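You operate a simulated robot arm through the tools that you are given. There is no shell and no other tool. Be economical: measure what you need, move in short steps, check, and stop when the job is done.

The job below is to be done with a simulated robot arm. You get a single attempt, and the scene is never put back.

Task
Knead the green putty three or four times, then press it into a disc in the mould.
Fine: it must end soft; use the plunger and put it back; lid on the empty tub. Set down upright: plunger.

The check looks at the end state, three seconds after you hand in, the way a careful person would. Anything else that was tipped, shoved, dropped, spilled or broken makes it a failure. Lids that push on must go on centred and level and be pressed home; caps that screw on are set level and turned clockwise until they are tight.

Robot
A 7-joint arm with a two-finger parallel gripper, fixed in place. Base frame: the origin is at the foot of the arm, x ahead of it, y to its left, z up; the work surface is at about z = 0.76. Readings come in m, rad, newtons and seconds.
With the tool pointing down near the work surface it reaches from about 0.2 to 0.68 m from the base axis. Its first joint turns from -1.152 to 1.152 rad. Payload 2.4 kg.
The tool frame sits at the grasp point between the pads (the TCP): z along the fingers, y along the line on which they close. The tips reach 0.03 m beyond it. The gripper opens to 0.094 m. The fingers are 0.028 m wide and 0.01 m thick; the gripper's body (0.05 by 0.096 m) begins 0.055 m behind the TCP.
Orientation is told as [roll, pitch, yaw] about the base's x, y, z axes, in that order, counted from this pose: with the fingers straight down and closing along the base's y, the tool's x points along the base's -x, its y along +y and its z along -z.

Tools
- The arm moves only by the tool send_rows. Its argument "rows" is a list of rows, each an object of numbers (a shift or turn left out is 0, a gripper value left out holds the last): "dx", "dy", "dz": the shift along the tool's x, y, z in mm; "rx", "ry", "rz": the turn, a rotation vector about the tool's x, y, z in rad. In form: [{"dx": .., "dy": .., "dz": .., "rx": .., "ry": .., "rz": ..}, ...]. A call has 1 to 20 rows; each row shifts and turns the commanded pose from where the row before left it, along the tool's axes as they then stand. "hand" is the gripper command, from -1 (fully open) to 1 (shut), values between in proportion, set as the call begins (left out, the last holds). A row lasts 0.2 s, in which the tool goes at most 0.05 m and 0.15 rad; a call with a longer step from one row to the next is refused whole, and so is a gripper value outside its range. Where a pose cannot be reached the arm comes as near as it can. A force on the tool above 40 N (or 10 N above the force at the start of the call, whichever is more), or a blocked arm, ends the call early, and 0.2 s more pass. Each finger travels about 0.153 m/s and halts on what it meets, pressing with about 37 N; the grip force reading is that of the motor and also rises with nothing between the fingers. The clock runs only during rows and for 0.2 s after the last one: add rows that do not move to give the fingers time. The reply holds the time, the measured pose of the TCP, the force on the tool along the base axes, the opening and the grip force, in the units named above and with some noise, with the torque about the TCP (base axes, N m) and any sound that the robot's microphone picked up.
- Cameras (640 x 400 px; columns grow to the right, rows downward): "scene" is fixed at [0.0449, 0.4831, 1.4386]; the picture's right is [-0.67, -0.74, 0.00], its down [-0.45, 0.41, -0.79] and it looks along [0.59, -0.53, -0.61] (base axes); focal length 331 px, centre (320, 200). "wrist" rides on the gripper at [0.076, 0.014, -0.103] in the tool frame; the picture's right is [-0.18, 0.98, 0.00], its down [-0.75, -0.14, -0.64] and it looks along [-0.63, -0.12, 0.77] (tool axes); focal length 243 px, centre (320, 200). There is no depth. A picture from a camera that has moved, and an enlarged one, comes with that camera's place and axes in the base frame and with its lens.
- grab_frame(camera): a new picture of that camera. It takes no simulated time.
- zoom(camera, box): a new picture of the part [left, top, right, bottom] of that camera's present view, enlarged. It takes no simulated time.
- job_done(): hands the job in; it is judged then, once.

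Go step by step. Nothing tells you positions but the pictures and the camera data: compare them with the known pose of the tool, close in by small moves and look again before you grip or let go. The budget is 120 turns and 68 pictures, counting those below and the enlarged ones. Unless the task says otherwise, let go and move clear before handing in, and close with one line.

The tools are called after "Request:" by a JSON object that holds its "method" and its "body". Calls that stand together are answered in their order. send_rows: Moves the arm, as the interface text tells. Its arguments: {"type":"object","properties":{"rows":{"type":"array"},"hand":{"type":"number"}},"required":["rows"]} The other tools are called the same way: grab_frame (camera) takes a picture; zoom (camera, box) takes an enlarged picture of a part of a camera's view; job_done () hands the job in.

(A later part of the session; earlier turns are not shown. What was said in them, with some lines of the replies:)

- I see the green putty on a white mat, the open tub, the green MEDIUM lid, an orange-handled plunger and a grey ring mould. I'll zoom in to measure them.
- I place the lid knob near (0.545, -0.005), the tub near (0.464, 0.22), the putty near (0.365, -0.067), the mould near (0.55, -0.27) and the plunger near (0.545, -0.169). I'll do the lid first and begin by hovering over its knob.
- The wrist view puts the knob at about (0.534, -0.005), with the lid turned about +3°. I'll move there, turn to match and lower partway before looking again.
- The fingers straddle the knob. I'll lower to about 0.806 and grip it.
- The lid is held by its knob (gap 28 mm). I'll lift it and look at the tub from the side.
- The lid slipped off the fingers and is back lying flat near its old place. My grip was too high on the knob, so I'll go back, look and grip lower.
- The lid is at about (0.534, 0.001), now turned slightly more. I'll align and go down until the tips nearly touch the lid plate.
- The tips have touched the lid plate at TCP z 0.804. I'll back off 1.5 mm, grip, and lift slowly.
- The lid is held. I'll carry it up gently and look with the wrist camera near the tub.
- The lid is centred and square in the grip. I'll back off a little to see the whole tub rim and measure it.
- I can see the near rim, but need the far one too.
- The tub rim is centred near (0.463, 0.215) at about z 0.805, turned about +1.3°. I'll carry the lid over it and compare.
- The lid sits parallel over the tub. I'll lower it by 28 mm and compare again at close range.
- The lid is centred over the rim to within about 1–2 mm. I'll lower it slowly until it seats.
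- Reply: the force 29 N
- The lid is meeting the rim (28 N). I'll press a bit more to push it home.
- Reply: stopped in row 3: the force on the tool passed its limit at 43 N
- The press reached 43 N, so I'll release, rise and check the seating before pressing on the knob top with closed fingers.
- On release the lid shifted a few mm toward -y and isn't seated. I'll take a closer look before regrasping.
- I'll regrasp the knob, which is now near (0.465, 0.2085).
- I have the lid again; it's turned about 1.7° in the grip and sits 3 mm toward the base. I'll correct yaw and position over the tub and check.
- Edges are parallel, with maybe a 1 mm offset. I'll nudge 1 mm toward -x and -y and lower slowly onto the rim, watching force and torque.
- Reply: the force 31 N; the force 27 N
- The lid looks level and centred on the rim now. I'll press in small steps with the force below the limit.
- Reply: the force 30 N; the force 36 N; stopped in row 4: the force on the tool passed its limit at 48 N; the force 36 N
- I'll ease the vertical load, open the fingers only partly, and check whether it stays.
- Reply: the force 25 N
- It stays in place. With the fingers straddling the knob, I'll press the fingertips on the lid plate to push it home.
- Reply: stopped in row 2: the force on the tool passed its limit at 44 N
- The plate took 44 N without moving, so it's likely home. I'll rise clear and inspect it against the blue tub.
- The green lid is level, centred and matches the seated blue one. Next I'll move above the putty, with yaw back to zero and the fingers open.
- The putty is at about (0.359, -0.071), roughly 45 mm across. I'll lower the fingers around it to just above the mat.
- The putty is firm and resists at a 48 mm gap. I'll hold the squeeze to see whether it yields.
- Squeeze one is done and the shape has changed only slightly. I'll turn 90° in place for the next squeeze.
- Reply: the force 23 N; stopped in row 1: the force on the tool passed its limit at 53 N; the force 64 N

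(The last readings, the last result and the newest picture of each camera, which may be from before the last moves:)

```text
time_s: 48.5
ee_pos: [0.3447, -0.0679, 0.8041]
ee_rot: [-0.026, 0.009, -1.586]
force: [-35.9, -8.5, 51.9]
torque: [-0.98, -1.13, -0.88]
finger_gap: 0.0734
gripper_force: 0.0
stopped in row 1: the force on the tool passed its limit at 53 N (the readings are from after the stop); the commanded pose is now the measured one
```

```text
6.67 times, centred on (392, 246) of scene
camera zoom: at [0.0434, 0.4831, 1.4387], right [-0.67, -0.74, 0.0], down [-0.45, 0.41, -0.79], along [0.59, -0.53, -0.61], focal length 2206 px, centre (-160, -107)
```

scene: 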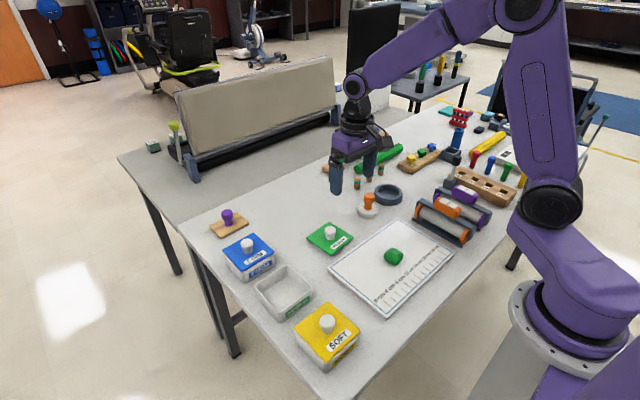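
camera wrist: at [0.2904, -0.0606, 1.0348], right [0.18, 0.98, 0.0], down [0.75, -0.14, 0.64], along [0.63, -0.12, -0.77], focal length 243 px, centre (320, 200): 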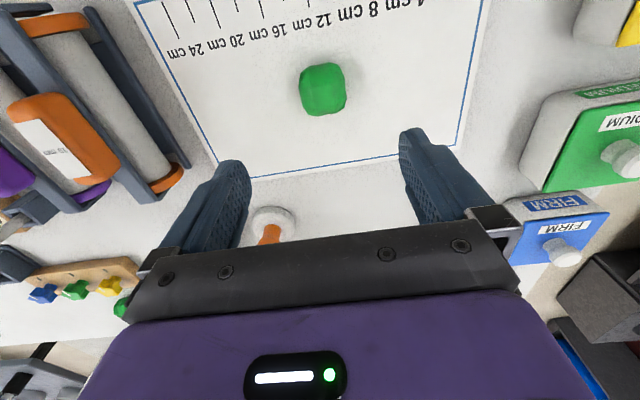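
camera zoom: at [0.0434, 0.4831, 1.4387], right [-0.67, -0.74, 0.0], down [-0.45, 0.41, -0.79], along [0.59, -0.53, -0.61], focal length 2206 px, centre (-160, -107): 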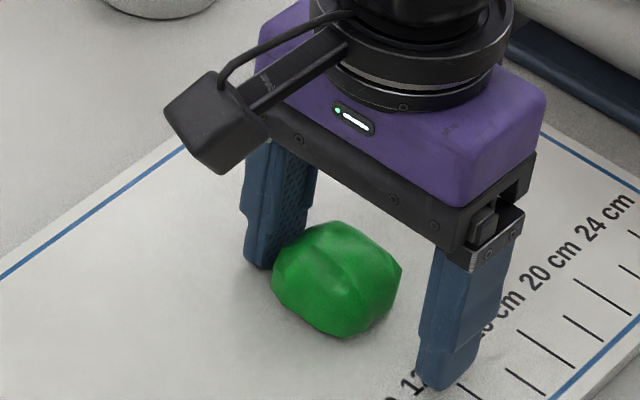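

The fingertips were rubbing the mat, so I'll rise 10 mm at once and level the tool. The putty is visibly kneaded, with a crease on it.

Request:
{"method": "send_rows", "body": {"rows": [{"dz": -6}, {"dz": -4}, {}], "hand": -1}}

Request:
{"method": "grab_frame", "body": {"camera": "scene"}}

```text
time_s: 49.3
ee_pos: [0.3507, -0.0699, 0.8116]
ee_rot: [-0.01, 0.004, -1.574]
force: [0.3, 0.1, -0.2]
torque: [0.02, 0.0, -0.02]
finger_gap: 0.0939
gripper_force: 0.0
```

```text
28 pictures are left
```

scene: 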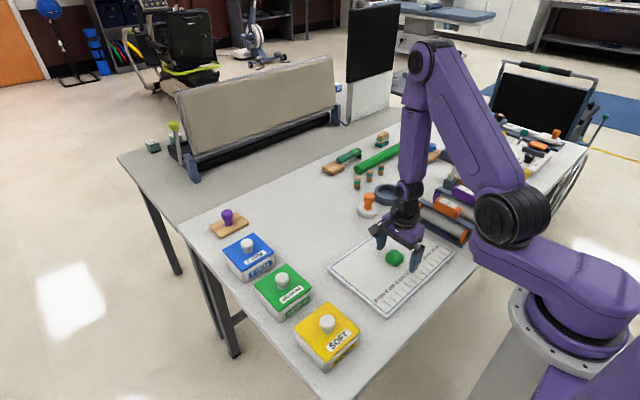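

The mat hasn't moved. I'll level, re-centre, turn back to yaw 0 and do squeeze three at a safe height.

Request:
{"method": "send_rows", "body": {"rows": [{"rx": -0.01, "ry": -0.004, "dy": 5}, {"rz": -0.15}, {"rz": -0.15}, {"rz": -0.15}, {"rz": -0.15}, {"rz": -0.15}, {"rz": -0.15}, {"rz": -0.15}, {"rz": -0.15}, {"rz": -0.15}, {"rz": -0.15}, {"rz": -0.07}, {}]}}

Request:
{"method": "send_rows", "body": {"rows": [{}, {}, {}, {}, {}], "hand": 0.6}}

Request:
{"method": "send_rows", "body": {"rows": [{}, {}, {}], "hand": -1}}

Request:
{"method": "zoom", "body": {"camera": "scene", "box": [344, 216, 440, 276]}}

```text
time_s: 52.1
ee_pos: [0.3572, -0.0698, 0.8114]
ee_rot: [-0.002, 0.0, -0.003]
force: [0.2, 0.3, 0.5]
torque: [-0.02, -0.02, 0.0]
finger_gap: 0.094
gripper_force: 0.0
```

```text
time_s: 53.3
ee_pos: [0.3566, -0.0696, 0.8108]
ee_rot: [-0.001, 0.001, -0.004]
force: [0.7, 2.0, 4.3]
torque: [-0.01, 0.02, 0.0]
finger_gap: 0.0424
gripper_force: 37.4
```

```text
time_s: 54.1
ee_pos: [0.3567, -0.0697, 0.8125]
ee_rot: [0.0, 0.0, -0.008]
force: [-0.6, -0.1, -0.2]
torque: [-0.01, -0.01, 0.0]
finger_gap: 0.0941
gripper_force: 0.0
```

```text
6.67 times, centred on (392, 246) of scene
camera zoom: at [0.0449, 0.4831, 1.4386], right [-0.67, -0.74, 0.0], down [-0.45, 0.41, -0.79], along [0.59, -0.53, -0.61], focal length 2206 px, centre (-160, -107)
```

zoom: 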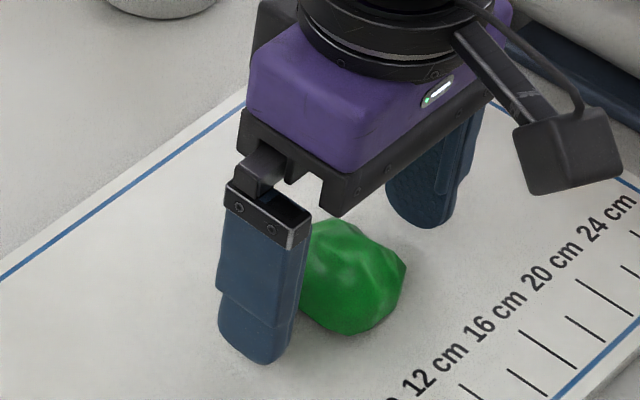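

The putty now yields (42 mm) and shows creases, so three kneads are done. Picking it up serves as the fourth squeeze; I'll grip, lift and head for the mould.

Request:
{"method": "send_rows", "body": {"rows": [{"dz": 2}, {}]}}

Request:
{"method": "send_rows", "body": {"rows": [{}, {}, {}, {}], "hand": 1}}

Request:
{"method": "send_rows", "body": {"rows": [{"dz": -4}, {"dz": -10}, {"dz": -20}, {"dz": -25}, {"dz": -25}, {"dz": -25}, {"dx": -15, "dy": -15}, {"dx": -25, "dy": -25}, {"dx": -25, "dy": -25}, {"dx": -25, "dy": -25}, {"dx": -15, "dy": -15}, {}]}}

Request:
{"method": "grab_frame", "body": {"camera": "wrist"}}

```text
time_s: 54.7
ee_pos: [0.3574, -0.0686, 0.8105]
ee_rot: [-0.003, 0.002, -0.005]
force: [1.2, -0.3, -0.1]
torque: [0.01, -0.02, 0.01]
finger_gap: 0.0941
gripper_force: 0.1
```

```text
time_s: 55.5
ee_pos: [0.3577, -0.0699, 0.8104]
ee_rot: [0.0, -0.001, -0.005]
force: [-1.3, -1.0, 13.3]
torque: [0.01, 0.04, 0.0]
finger_gap: 0.0401
gripper_force: 36.9
stopped in row 3: the force on the tool passed its limit at 42 N (the readings are from after the stop); the commanded pose is now the measured one
```

```text
time_s: 58.1
ee_pos: [0.4608, -0.1745, 0.9218]
ee_rot: [-0.001, 0.0, -0.005]
force: [0.9, -0.1, -0.5]
torque: [0.02, 0.01, 0.03]
finger_gap: 0.0403
gripper_force: 37.2
```

```text
26 pictures are left
camera wrist: at [0.3855, -0.1598, 1.0253], right [0.19, 0.98, 0.0], down [0.75, -0.15, 0.64], along [0.63, -0.12, -0.77], focal length 243 px, centre (320, 200)
```

wrist: 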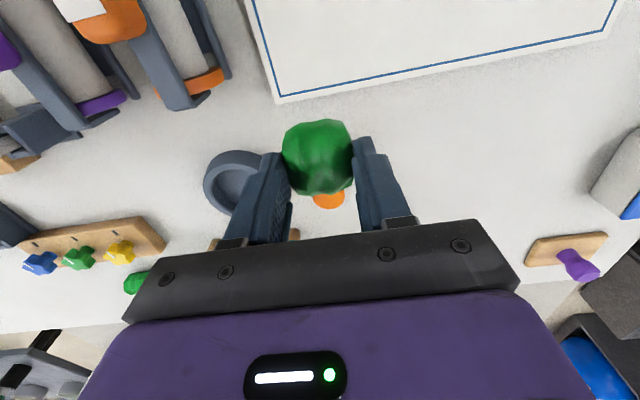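

The putty is held. The left finger hides half the mould, so I'll shift slightly for a clear view of it.

Request:
{"method": "send_rows", "body": {"rows": [{"dx": 5, "dy": 20}, {"dx": 5, "dy": 20}, {}]}}

Request:
{"method": "zoom", "body": {"camera": "wrist", "box": [140, 110, 380, 260]}}

```text
time_s: 58.9
ee_pos: [0.4509, -0.135, 0.9231]
ee_rot: [-0.002, -0.002, -0.006]
force: [0.5, 0.0, -1.3]
torque: [-0.03, -0.01, 0.0]
finger_gap: 0.0397
gripper_force: 37.1
```

```text
2.67 times, centred on (260, 185) of wrist
camera zoom: at [0.3755, -0.1199, 1.0253], right [0.19, 0.98, 0.0], down [0.75, -0.15, 0.64], along [0.63, -0.12, -0.77], focal length 647 px, centre (480, 240)
```

zoom: 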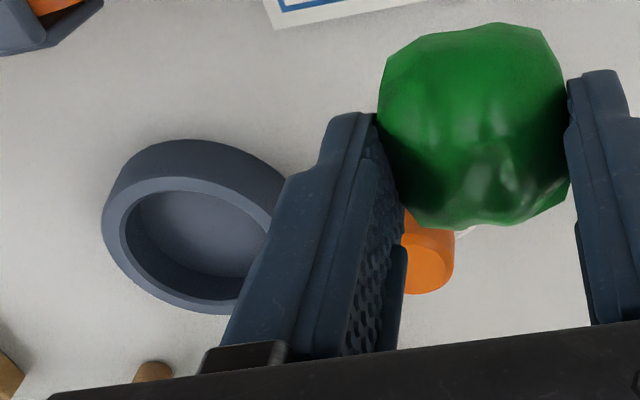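

The mould centre is at about (0.548, -0.290). I'll carry the putty above it at a safe height and check with the scene camera.

Request:
{"method": "send_rows", "body": {"rows": [{"dx": -5, "dy": -25}, {"dx": -15, "dy": -30}, {"dx": -20, "dy": -35}, {"dx": -25, "dy": -35}, {"dx": -20, "dy": -20}, {"dx": -12, "dy": -10, "rz": -0.006}, {}, {}]}}

Request:
{"method": "zoom", "body": {"camera": "scene", "box": [340, 150, 436, 210]}}

Request:
{"method": "grab_frame", "body": {"camera": "wrist"}}

```text
time_s: 60.7
ee_pos: [0.5471, -0.2914, 0.919]
ee_rot: [0.0, -0.001, 0.0]
force: [0.2, -0.5, -0.6]
torque: [0.01, 0.04, 0.05]
finger_gap: 0.0401
gripper_force: 36.8
```

```text
6.67 times, centred on (388, 180) of scene
camera zoom: at [0.0449, 0.4831, 1.4386], right [-0.67, -0.74, 0.0], down [-0.45, 0.41, -0.79], along [0.59, -0.53, -0.61], focal length 2206 px, centre (-133, 333)
```

zoom: 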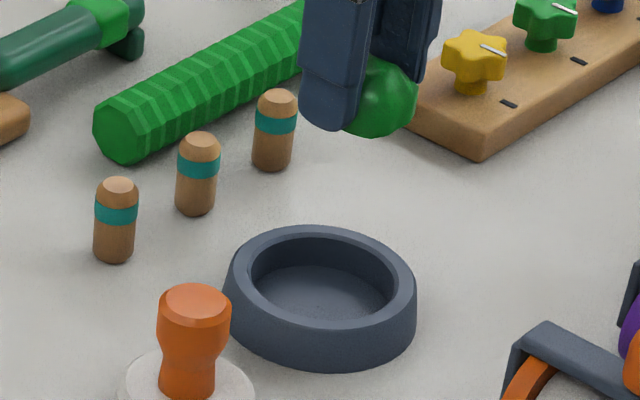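

```text
23 pictures are left
camera wrist: at [0.4716, -0.2774, 1.0223], right [0.18, 0.98, 0.0], down [0.75, -0.14, 0.64], along [0.63, -0.12, -0.77], focal length 243 px, centre (320, 200)
```

wrist: 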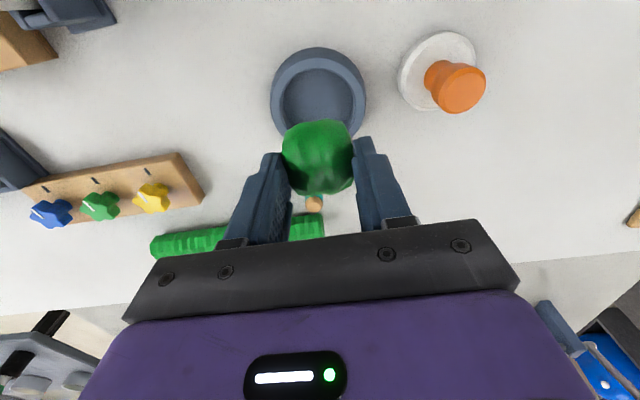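

From here the mould centre reads about (0.540, -0.291), and I can see it sits a few mm nearer the base than I am. I'll shift and lower to just above the rim, then check.

Request:
{"method": "send_rows", "body": {"rows": [{"dx": 6.5, "dy": 0.5, "dz": 20}, {"dz": 25}, {"dz": 22}, {}]}}

Request:
{"method": "grab_frame", "body": {"camera": "wrist"}}

Request:
{"method": "zoom", "body": {"camera": "scene", "box": [340, 150, 436, 210]}}

```text
time_s: 61.7
ee_pos: [0.5422, -0.2912, 0.8524]
ee_rot: [-0.001, -0.003, -0.001]
force: [0.2, -0.1, -0.3]
torque: [0.0, 0.01, 0.0]
finger_gap: 0.04
gripper_force: 37.1
```

```text
22 pictures are left
camera wrist: at [0.4656, -0.2773, 0.9556], right [0.18, 0.98, 0.0], down [0.75, -0.14, 0.64], along [0.63, -0.12, -0.77], focal length 243 px, centre (320, 200)
```

wrist: 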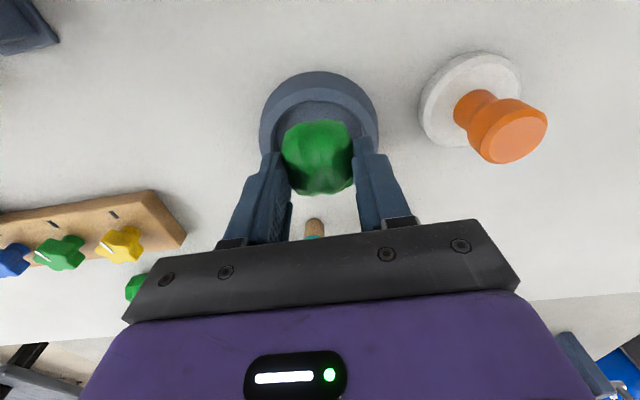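

```text
6.67 times, centred on (388, 180) of scene
camera zoom: at [0.0449, 0.4831, 1.4386], right [-0.67, -0.74, 0.0], down [-0.45, 0.41, -0.79], along [0.59, -0.53, -0.61], focal length 2206 px, centre (-133, 333)
```

zoom: 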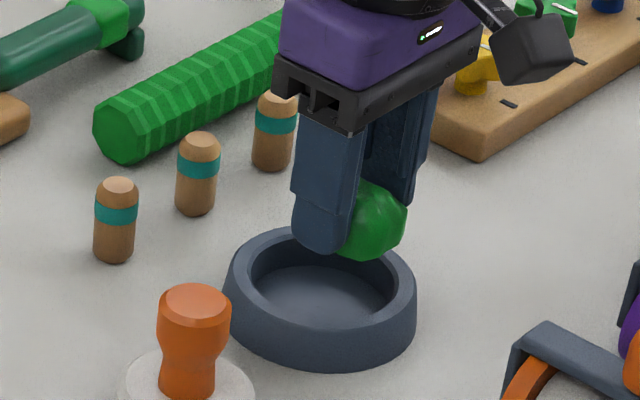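

The cameras disagree by a few mm on the mould's x, so I'll zoom the wrist view to settle it.

Request:
{"method": "zoom", "body": {"camera": "wrist", "box": [240, 50, 400, 150]}}

```text
4.00 times, centred on (320, 100) of wrist
camera zoom: at [0.4656, -0.2773, 0.9556], right [0.18, 0.98, 0.0], down [0.75, -0.14, 0.64], along [0.63, -0.12, -0.77], focal length 970 px, centre (320, 600)
```

zoom: 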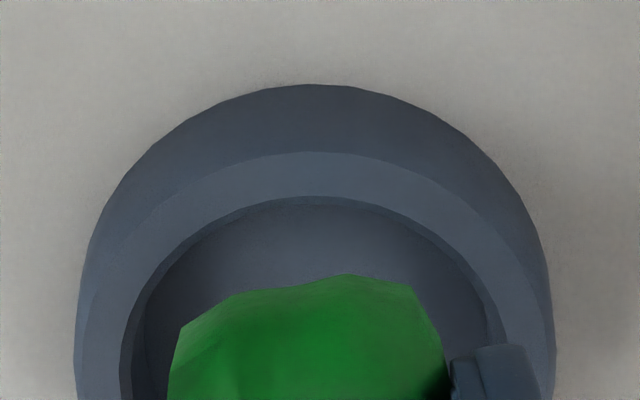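

The rim geometry puts the mould about 9 mm further out, near (0.551, -0.292). I'll shift there and lower to just above the rim.

Request:
{"method": "send_rows", "body": {"rows": [{"dx": -9, "dy": -1}, {"dz": 12}, {"dz": 8}, {}]}}

Request:
{"method": "zoom", "body": {"camera": "wrist", "box": [230, 60, 410, 172]}}

Request:
{"method": "zoom", "body": {"camera": "scene", "box": [340, 150, 436, 210]}}

```text
time_s: 62.7
ee_pos: [0.5495, -0.2904, 0.832]
ee_rot: [0.001, 0.0, 0.001]
force: [0.6, 0.5, -0.2]
torque: [0.0, 0.03, 0.01]
finger_gap: 0.0402
gripper_force: 37.2
```

```text
3.56 times, centred on (320, 116) of wrist
camera zoom: at [0.4743, -0.2766, 0.9351], right [0.18, 0.98, 0.0], down [0.75, -0.14, 0.64], along [0.63, -0.12, -0.77], focal length 863 px, centre (320, 499)
```

zoom: 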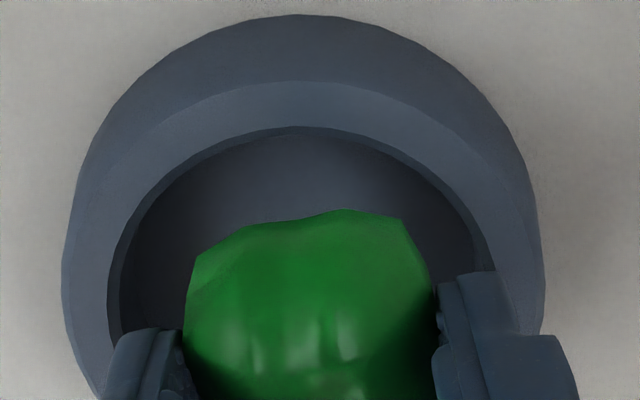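

```text
6.67 times, centred on (388, 180) of scene
camera zoom: at [0.0449, 0.4831, 1.4386], right [-0.67, -0.74, 0.0], down [-0.45, 0.41, -0.79], along [0.59, -0.53, -0.61], focal length 2206 px, centre (-133, 333)
```

zoom: 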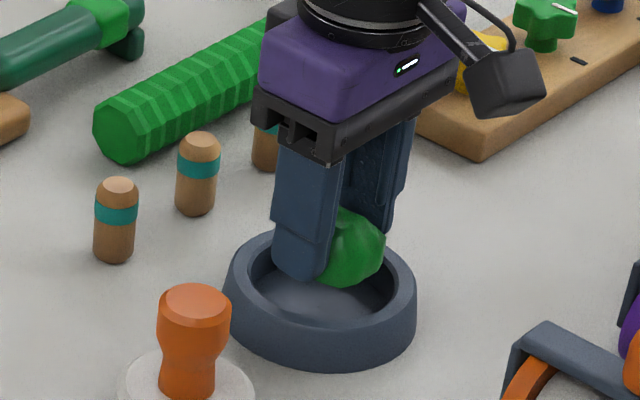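

The putty hangs over the cavity centre. I'll lower 7 mm and release just above the rim.

Request:
{"method": "send_rows", "body": {"rows": [{"dz": 7}, {}]}}

Request:
{"method": "send_rows", "body": {"rows": [{}, {}, {}, {"dz": -30}, {"dz": -40}, {"dz": -30}, {"dx": 15, "dy": 20}, {"dx": 15, "dy": 20}, {}], "hand": -1}}

Request:
{"method": "grab_frame", "body": {"camera": "wrist"}}

```text
time_s: 63.3
ee_pos: [0.5512, -0.2901, 0.8251]
ee_rot: [0.0, -0.002, 0.001]
force: [-0.9, 0.3, -0.6]
torque: [0.0, -0.02, 0.0]
finger_gap: 0.0399
gripper_force: 37.0
```

```text
time_s: 65.3
ee_pos: [0.5222, -0.2515, 0.9243]
ee_rot: [0.0, 0.001, 0.0]
force: [-0.3, 0.1, -0.7]
torque: [-0.01, -0.01, 0.02]
finger_gap: 0.0942
gripper_force: 0.0
```

```text
17 pictures are left
camera wrist: at [0.4462, -0.2366, 1.0285], right [0.18, 0.98, 0.0], down [0.75, -0.14, 0.64], along [0.63, -0.12, -0.77], focal length 243 px, centre (320, 200)
```

wrist: 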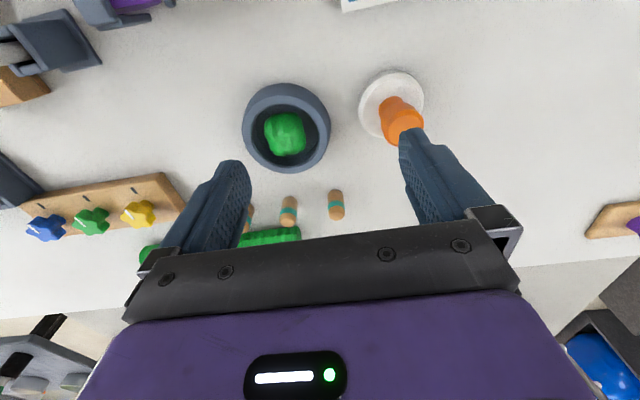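

The putty is in the mould. I'll zoom once to measure both the mould and the plunger carefully.

Request:
{"method": "zoom", "body": {"camera": "wrist", "box": [230, 60, 438, 190]}}

```text
3.08 times, centred on (334, 125) of wrist
camera zoom: at [0.4462, -0.2366, 1.0285], right [0.18, 0.98, 0.0], down [0.75, -0.14, 0.64], along [0.63, -0.12, -0.77], focal length 746 px, centre (277, 431)
```

zoom: 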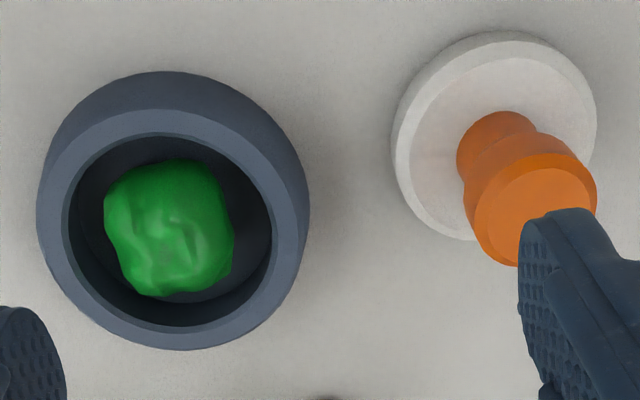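

The mould centre is (0.553, -0.2925) with a cavity about 72 mm across, and the plunger stands at about (0.544, -0.181) with a 67 mm disc. I'll go over the plunger handle and lower partway.

Request:
{"method": "send_rows", "body": {"rows": [{"dx": -7, "dy": 25}, {"dx": -8, "dy": 25}, {"dx": -6.5, "dy": 20.8}, {"dz": 30}, {"dz": 30}, {}]}}

Request:
{"method": "zoom", "body": {"camera": "wrist", "box": [216, 70, 424, 200]}}

```text
time_s: 66.7
ee_pos: [0.5425, -0.1781, 0.8666]
ee_rot: [0.001, -0.001, 0.0]
force: [0.0, -0.9, 0.6]
torque: [0.0, -0.02, -0.02]
finger_gap: 0.094
gripper_force: 0.1
```

```text
3.08 times, centred on (320, 135) of wrist
camera zoom: at [0.4675, -0.165, 0.9698], right [0.18, 0.98, 0.0], down [0.75, -0.14, 0.64], along [0.63, -0.12, -0.77], focal length 746 px, centre (320, 400)
```

zoom: 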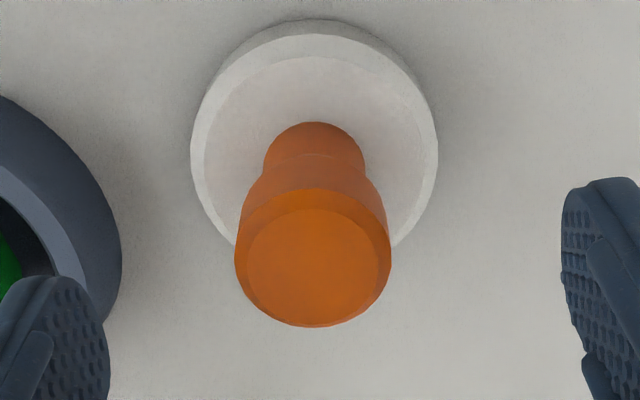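

The handle is almost centred between the fingers. I'll narrow the opening to stay clear of the mould, lower to 0.811 and grip.

Request:
{"method": "send_rows", "body": {"rows": [{"dx": 0.5, "dy": -1.3}, {"dz": 25}, {"dz": 22}, {"dz": 8}, {}], "hand": -0.6}}

Request:
{"method": "send_rows", "body": {"rows": [{}, {}, {}, {}], "hand": 1}}

Request:
{"method": "send_rows", "body": {"rows": [{}, {"dz": -3}, {"dz": -6}, {"dz": -10}, {"dz": -15}, {"dz": -15}, {}]}}

Request:
{"method": "grab_frame", "body": {"camera": "wrist"}}

```text
time_s: 67.9
ee_pos: [0.5422, -0.1807, 0.8117]
ee_rot: [0.002, -0.001, 0.001]
force: [-0.5, 0.5, 0.8]
torque: [0.05, -0.02, -0.01]
finger_gap: 0.0752
gripper_force: 0.1
```

```text
time_s: 68.9
ee_pos: [0.5413, -0.1809, 0.8122]
ee_rot: [0.0, -0.002, -0.001]
force: [0.5, 0.6, -0.3]
torque: [0.01, 0.0, 0.0]
finger_gap: 0.031
gripper_force: 36.9
```

```text
time_s: 70.5
ee_pos: [0.5429, -0.1804, 0.8612]
ee_rot: [-0.001, 0.002, 0.0]
force: [-0.2, 0.1, -1.9]
torque: [0.01, 0.0, -0.03]
finger_gap: 0.031
gripper_force: 37.3
```

```text
14 pictures are left
camera wrist: at [0.4663, -0.1666, 0.964], right [0.18, 0.98, 0.0], down [0.75, -0.14, 0.64], along [0.63, -0.12, -0.77], focal length 243 px, centre (320, 200)
```

wrist: 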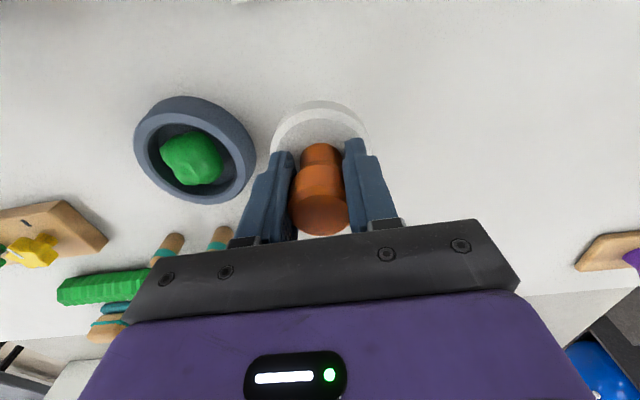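

The plunger is held upright. I'll raise it slightly and carry it over the mould centre.

Request:
{"method": "send_rows", "body": {"rows": [{"dz": -20}, {"dx": -1, "dy": -15}, {"dx": -2, "dy": -25}, {"dx": -3, "dy": -27}, {"dx": -2, "dy": -25}, {"dx": -1.5, "dy": -19}, {}, {}]}}

Request:
{"method": "zoom", "body": {"camera": "wrist", "box": [216, 40, 424, 170]}}

Request:
{"method": "zoom", "body": {"camera": "scene", "box": [340, 150, 436, 210]}}

```text
time_s: 72.3
ee_pos: [0.5506, -0.2927, 0.8811]
ee_rot: [0.0, -0.002, 0.0]
force: [0.0, 0.0, -0.6]
torque: [0.03, 0.01, 0.0]
finger_gap: 0.0311
gripper_force: 36.5
```

```text
3.08 times, centred on (320, 105) of wrist
camera zoom: at [0.4759, -0.2786, 0.9835], right [0.18, 0.98, 0.0], down [0.75, -0.14, 0.64], along [0.63, -0.12, -0.77], focal length 746 px, centre (320, 492)
```

zoom: 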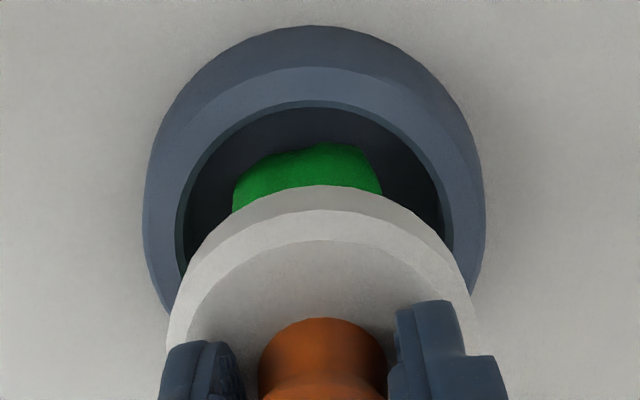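

```text
6.67 times, centred on (388, 180) of scene
camera zoom: at [0.045, 0.4831, 1.4386], right [-0.67, -0.74, 0.0], down [-0.45, 0.41, -0.79], along [0.59, -0.53, -0.61], focal length 2206 px, centre (-133, 333)
```

zoom: 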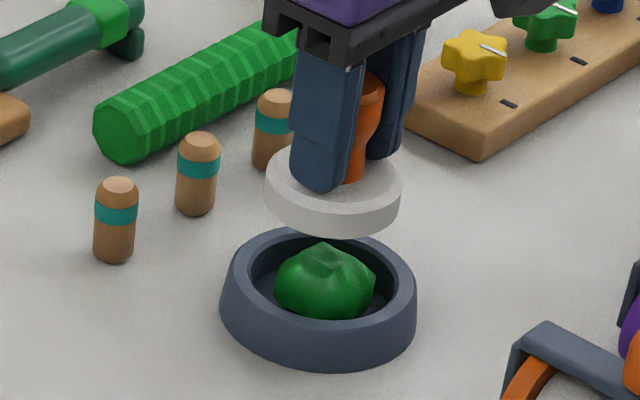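

The disc is within about 2 mm of the mould centre. I'll make a small correction, lower 22 mm and recheck at close range.

Request:
{"method": "send_rows", "body": {"rows": [{"dx": 1.5, "dy": -0.5}, {"dz": 12}, {"dz": 10}, {}, {}]}}

Request:
{"method": "zoom", "body": {"camera": "wrist", "box": [216, 40, 424, 170]}}

Request:
{"method": "zoom", "body": {"camera": "scene", "box": [340, 150, 436, 210]}}

```text
time_s: 73.5
ee_pos: [0.5504, -0.2921, 0.8596]
ee_rot: [0.0, -0.001, -0.002]
force: [-0.1, 0.0, -0.1]
torque: [0.02, -0.05, -0.01]
finger_gap: 0.0309
gripper_force: 37.4
```

```text
3.08 times, centred on (320, 105) of wrist
camera zoom: at [0.4744, -0.2783, 0.9625], right [0.18, 0.98, 0.0], down [0.75, -0.14, 0.64], along [0.63, -0.12, -0.77], focal length 746 px, centre (320, 492)
```

zoom: 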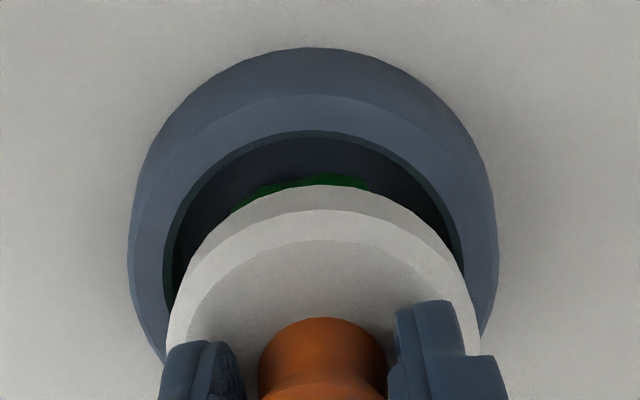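

```text
6.67 times, centred on (388, 180) of scene
camera zoom: at [0.0449, 0.4831, 1.4386], right [-0.67, -0.74, 0.0], down [-0.45, 0.41, -0.79], along [0.59, -0.53, -0.61], focal length 2206 px, centre (-133, 333)
```

zoom: 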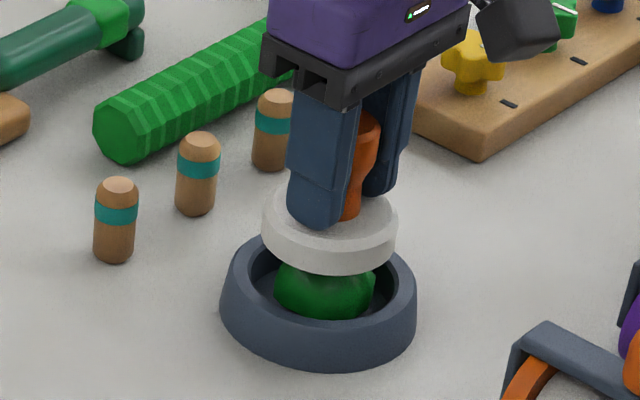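

Alignment is within about 1 mm. I'll make a last nudge and begin pressing slowly.

Request:
{"method": "send_rows", "body": {"rows": [{"dx": 0.8, "dy": -0.8}, {"dz": 3}, {"dz": 3}, {"dz": 3}, {"dz": 2}, {}]}}

Request:
{"method": "send_rows", "body": {"rows": [{"dz": 2}, {"dz": 2}, {"dz": 1}, {}]}}

```text
time_s: 74.9
ee_pos: [0.5495, -0.2939, 0.8471]
ee_rot: [0.0, -0.002, -0.001]
force: [-2.3, 1.0, 6.0]
torque: [0.08, 0.17, 0.02]
finger_gap: 0.031
gripper_force: 36.6
```

```text
time_s: 75.9
ee_pos: [0.5496, -0.2932, 0.8421]
ee_rot: [-0.003, -0.003, 0.0]
force: [3.8, -2.0, 6.0]
torque: [-0.16, -0.22, -0.01]
finger_gap: 0.0309
gripper_force: 37.2
```

Request:
{"method": "send_rows", "body": {"rows": [{"dz": 1.5}, {"dz": 1.5}, {"dz": 1.5}, {}]}}

Request:
{"method": "send_rows", "body": {"rows": [{"dz": 1.5}, {"dz": 1.5}, {"dz": 1.5}, {}]}}

```text
time_s: 76.9
ee_pos: [0.5485, -0.2928, 0.8381]
ee_rot: [0.0, 0.001, -0.001]
force: [0.6, 0.3, -1.3]
torque: [0.03, 0.01, 0.0]
finger_gap: 0.0308
gripper_force: 37.1
```

```text
time_s: 77.9
ee_pos: [0.5487, -0.2942, 0.8333]
ee_rot: [0.002, -0.001, 0.001]
force: [-0.2, 0.5, -0.4]
torque: [0.0, -0.03, 0.0]
finger_gap: 0.0309
gripper_force: 37.0
```

The disc is inside the mould and moving freely. I'll continue until it meets firm resistance.

Request:
{"method": "send_rows", "body": {"rows": [{"dz": 1.5}, {"dz": 1.5}, {"dz": 1}, {"dz": 1}, {}]}}

Request:
{"method": "send_rows", "body": {"rows": [{"dz": 1}, {"dz": 1}, {"dz": 1}, {}]}}

```text
time_s: 79.1
ee_pos: [0.5505, -0.2933, 0.8307]
ee_rot: [-0.003, -0.008, 0.0]
force: [-5.5, 0.1, 32.2]
torque: [0.18, 0.02, 0.02]
finger_gap: 0.0308
gripper_force: 37.2
```

```text
time_s: 79.7
ee_pos: [0.5502, -0.2936, 0.8307]
ee_rot: [-0.004, -0.006, 0.0]
force: [-4.9, 2.0, 10.8]
torque: [0.28, 0.12, 0.04]
finger_gap: 0.0307
gripper_force: 37.2
stopped in row 2: the force on the tool passed its limit at 44 N (the readings are from after the stop); the commanded pose is now the measured one
```

Firm resistance at 44 N with the disc bottom about 9 mm below the rim, as expected for a pressed disc. I'll hold one more press briefly, then lift and look.

Request:
{"method": "send_rows", "body": {"rows": [{"dz": 0.7}, {}, {}, {}, {}]}}

Request:
{"method": "send_rows", "body": {"rows": [{"dz": -2}, {"dz": -4}, {"dz": -10}, {"dz": -15}, {"dz": -20}, {}]}}

Request:
{"method": "zoom", "body": {"camera": "scene", "box": [340, 150, 436, 210]}}

```text
time_s: 80.8
ee_pos: [0.5505, -0.2945, 0.8305]
ee_rot: [-0.006, -0.007, -0.001]
force: [-4.6, 1.0, 23.1]
torque: [0.36, 0.3, 0.04]
finger_gap: 0.0308
gripper_force: 37.1
```

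```text
time_s: 82.2
ee_pos: [0.5502, -0.292, 0.8812]
ee_rot: [-0.005, -0.004, 0.001]
force: [0.1, 0.7, -1.7]
torque: [0.0, -0.01, 0.02]
finger_gap: 0.0307
gripper_force: 37.0
```

```text
6.67 times, centred on (388, 180) of scene
camera zoom: at [0.0449, 0.4831, 1.4386], right [-0.67, -0.74, 0.0], down [-0.45, 0.41, -0.79], along [0.59, -0.53, -0.61], focal length 2206 px, centre (-133, 333)
```

zoom: 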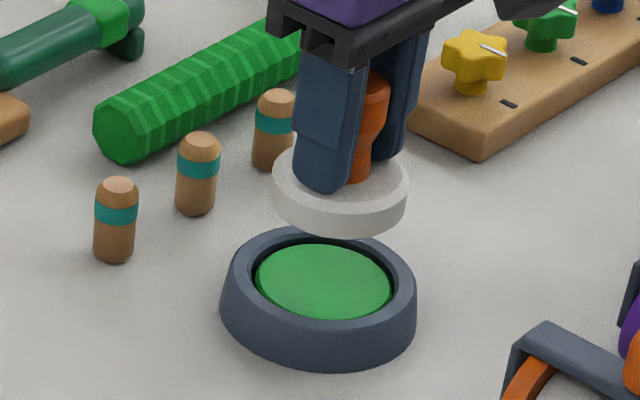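

A clean green disc fills the mould. Now I'll level the tool and return the plunger to its original spot at (0.542, -0.181).

Request:
{"method": "send_rows", "body": {"rows": [{"dz": -10, "rx": -0.005, "ry": 0.004}, {"dx": 2, "dy": 22}, {"dx": 2, "dy": 30}, {"dx": 2, "dy": 30}, {"dx": 2.2, "dy": 29.5}, {}, {"dz": 25}, {"dz": 25}, {"dz": 15}, {"dz": 7}, {}]}}

Request:
{"method": "send_rows", "body": {"rows": [{"dz": 2}, {"dz": 2}, {"dz": 1}, {}]}}

```text
time_s: 84.7
ee_pos: [0.5414, -0.1798, 0.8174]
ee_rot: [0.001, -0.004, 0.0]
force: [0.3, 0.5, -1.6]
torque: [0.04, 0.0, -0.02]
finger_gap: 0.0307
gripper_force: 36.6
```

```text
time_s: 85.7
ee_pos: [0.5424, -0.1818, 0.8137]
ee_rot: [0.003, -0.001, 0.0]
force: [0.3, -0.4, -2.2]
torque: [0.01, -0.01, -0.01]
finger_gap: 0.0307
gripper_force: 37.1
```

Request:
{"method": "send_rows", "body": {"rows": [{"dz": 0.8}, {"dz": 0.7}, {"dz": 0.5}, {}]}}

```text
time_s: 86.7
ee_pos: [0.5422, -0.1826, 0.8116]
ee_rot: [0.002, -0.004, -0.001]
force: [-1.0, -0.3, 1.2]
torque: [-0.09, -0.07, -0.04]
finger_gap: 0.0306
gripper_force: 37.1
```

It's just touching the table. I'll open partway, rise and check.

Request:
{"method": "send_rows", "body": {"rows": [{"dz": 0.4}, {}]}}

Request:
{"method": "send_rows", "body": {"rows": [{}, {}, {}, {"dz": -15}, {"dz": -35}, {"dz": -45}, {"dz": -30}, {"dx": 40}, {"dx": 40}, {}], "hand": -0.6}}

Request:
{"method": "grab_frame", "body": {"camera": "scene"}}

Request:
{"method": "zoom", "body": {"camera": "scene", "box": [330, 155, 450, 230]}}

Request:
{"method": "zoom", "body": {"camera": "scene", "box": [218, 228, 330, 328]}}

```text
time_s: 87.2
ee_pos: [0.5438, -0.1823, 0.8118]
ee_rot: [0.002, -0.003, 0.0]
force: [-2.8, 1.4, 8.4]
torque: [0.04, -0.21, -0.01]
finger_gap: 0.0306
gripper_force: 36.7
```

```text
time_s: 89.5
ee_pos: [0.4626, -0.1822, 0.9314]
ee_rot: [0.001, -0.002, 0.001]
force: [-0.3, -0.6, 0.2]
torque: [0.03, 0.02, 0.0]
finger_gap: 0.0752
gripper_force: 0.1
```

```text
8 pictures are left
```

scene: 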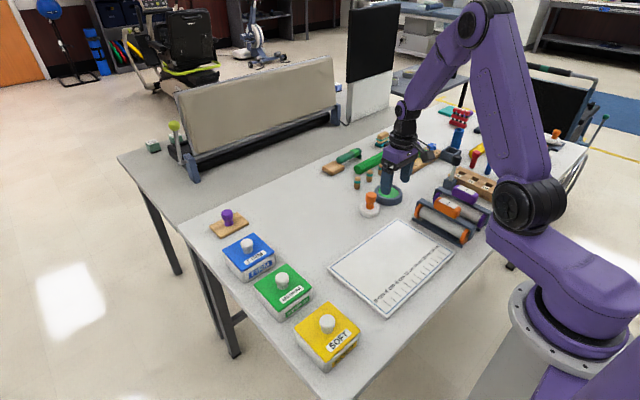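

```text
5.33 times, centred on (390, 192) of scene
camera zoom: at [0.0449, 0.4831, 1.4386], right [-0.67, -0.74, 0.0], down [-0.45, 0.41, -0.79], along [0.59, -0.53, -0.61], focal length 1765 px, centre (-53, 240)
```

zoom: 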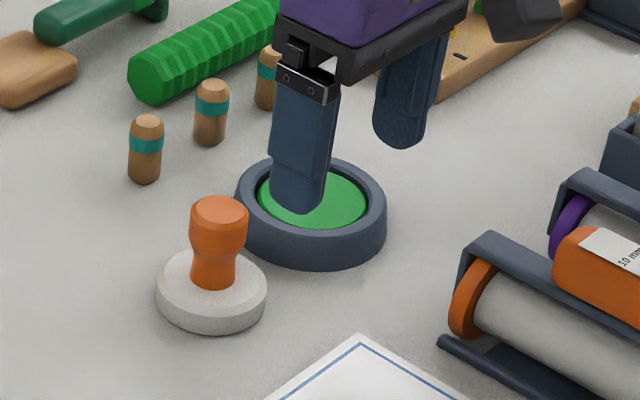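

```text
4.00 times, centred on (274, 278) of scene
camera zoom: at [0.0449, 0.4831, 1.4386], right [-0.67, -0.74, 0.0], down [-0.45, 0.41, -0.79], along [0.59, -0.53, -0.61], focal length 1324 px, centre (504, -112)
```

zoom: 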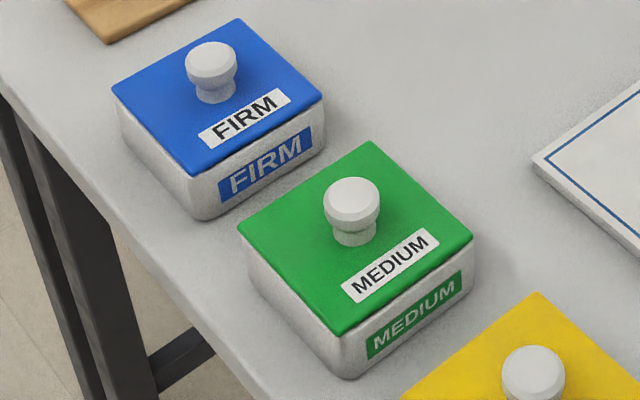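

The plunger stands upright where it started and the disc is in the mould. I'll zoom on both tubs' lid edges to make sure the green lid is fully home.

Request:
{"method": "zoom", "body": {"camera": "scene", "box": [270, 278, 318, 322]}}

Request:
{"method": "zoom", "body": {"camera": "scene", "box": [232, 240, 280, 284]}}

```text
9.09 times, centred on (294, 300) of scene
camera zoom: at [0.0449, 0.4831, 1.4386], right [-0.67, -0.74, 0.0], down [-0.45, 0.41, -0.79], along [0.59, -0.53, -0.61], focal length 3008 px, centre (556, -709)
```

zoom: 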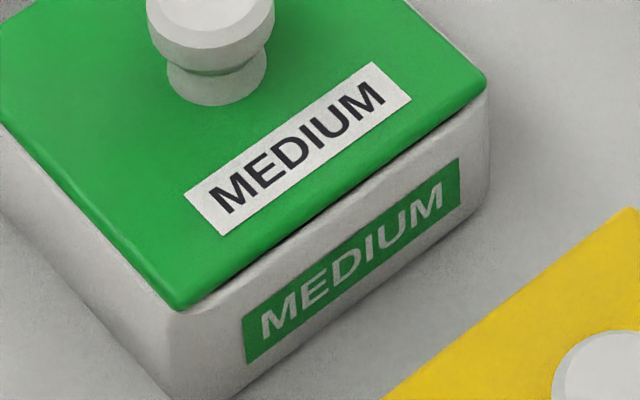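

```text
9.09 times, centred on (256, 262) of scene
camera zoom: at [0.0449, 0.4831, 1.4386], right [-0.67, -0.74, 0.0], down [-0.45, 0.41, -0.79], along [0.59, -0.53, -0.61], focal length 3008 px, centre (902, -364)
```

zoom: 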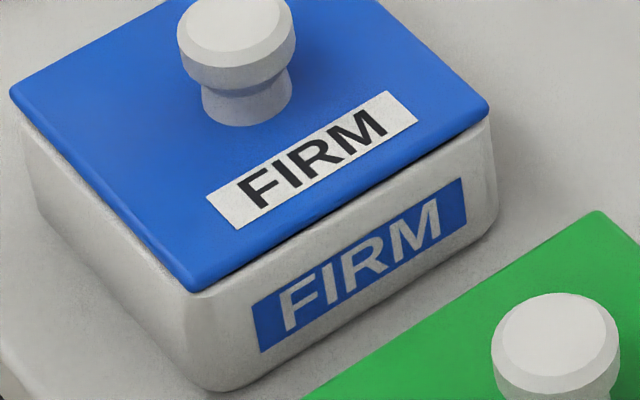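

The green lid sits exactly as the seated blue one does. The plunger is upright in its place, the disc is in the mould and the arm is clear, so I'm handing in.

Request:
{"method": "job_done", "body": {}}

```text
The job is handed in.
```

I squeezed the green putty four times, counting the pick-up, and pressed it into a disc in the mould. The plunger is back upright in its place, and the green lid is centred and pressed home on the empty tub. The putty had begun to yield by the third squeeze, but I had no direct measure that it ended soft.
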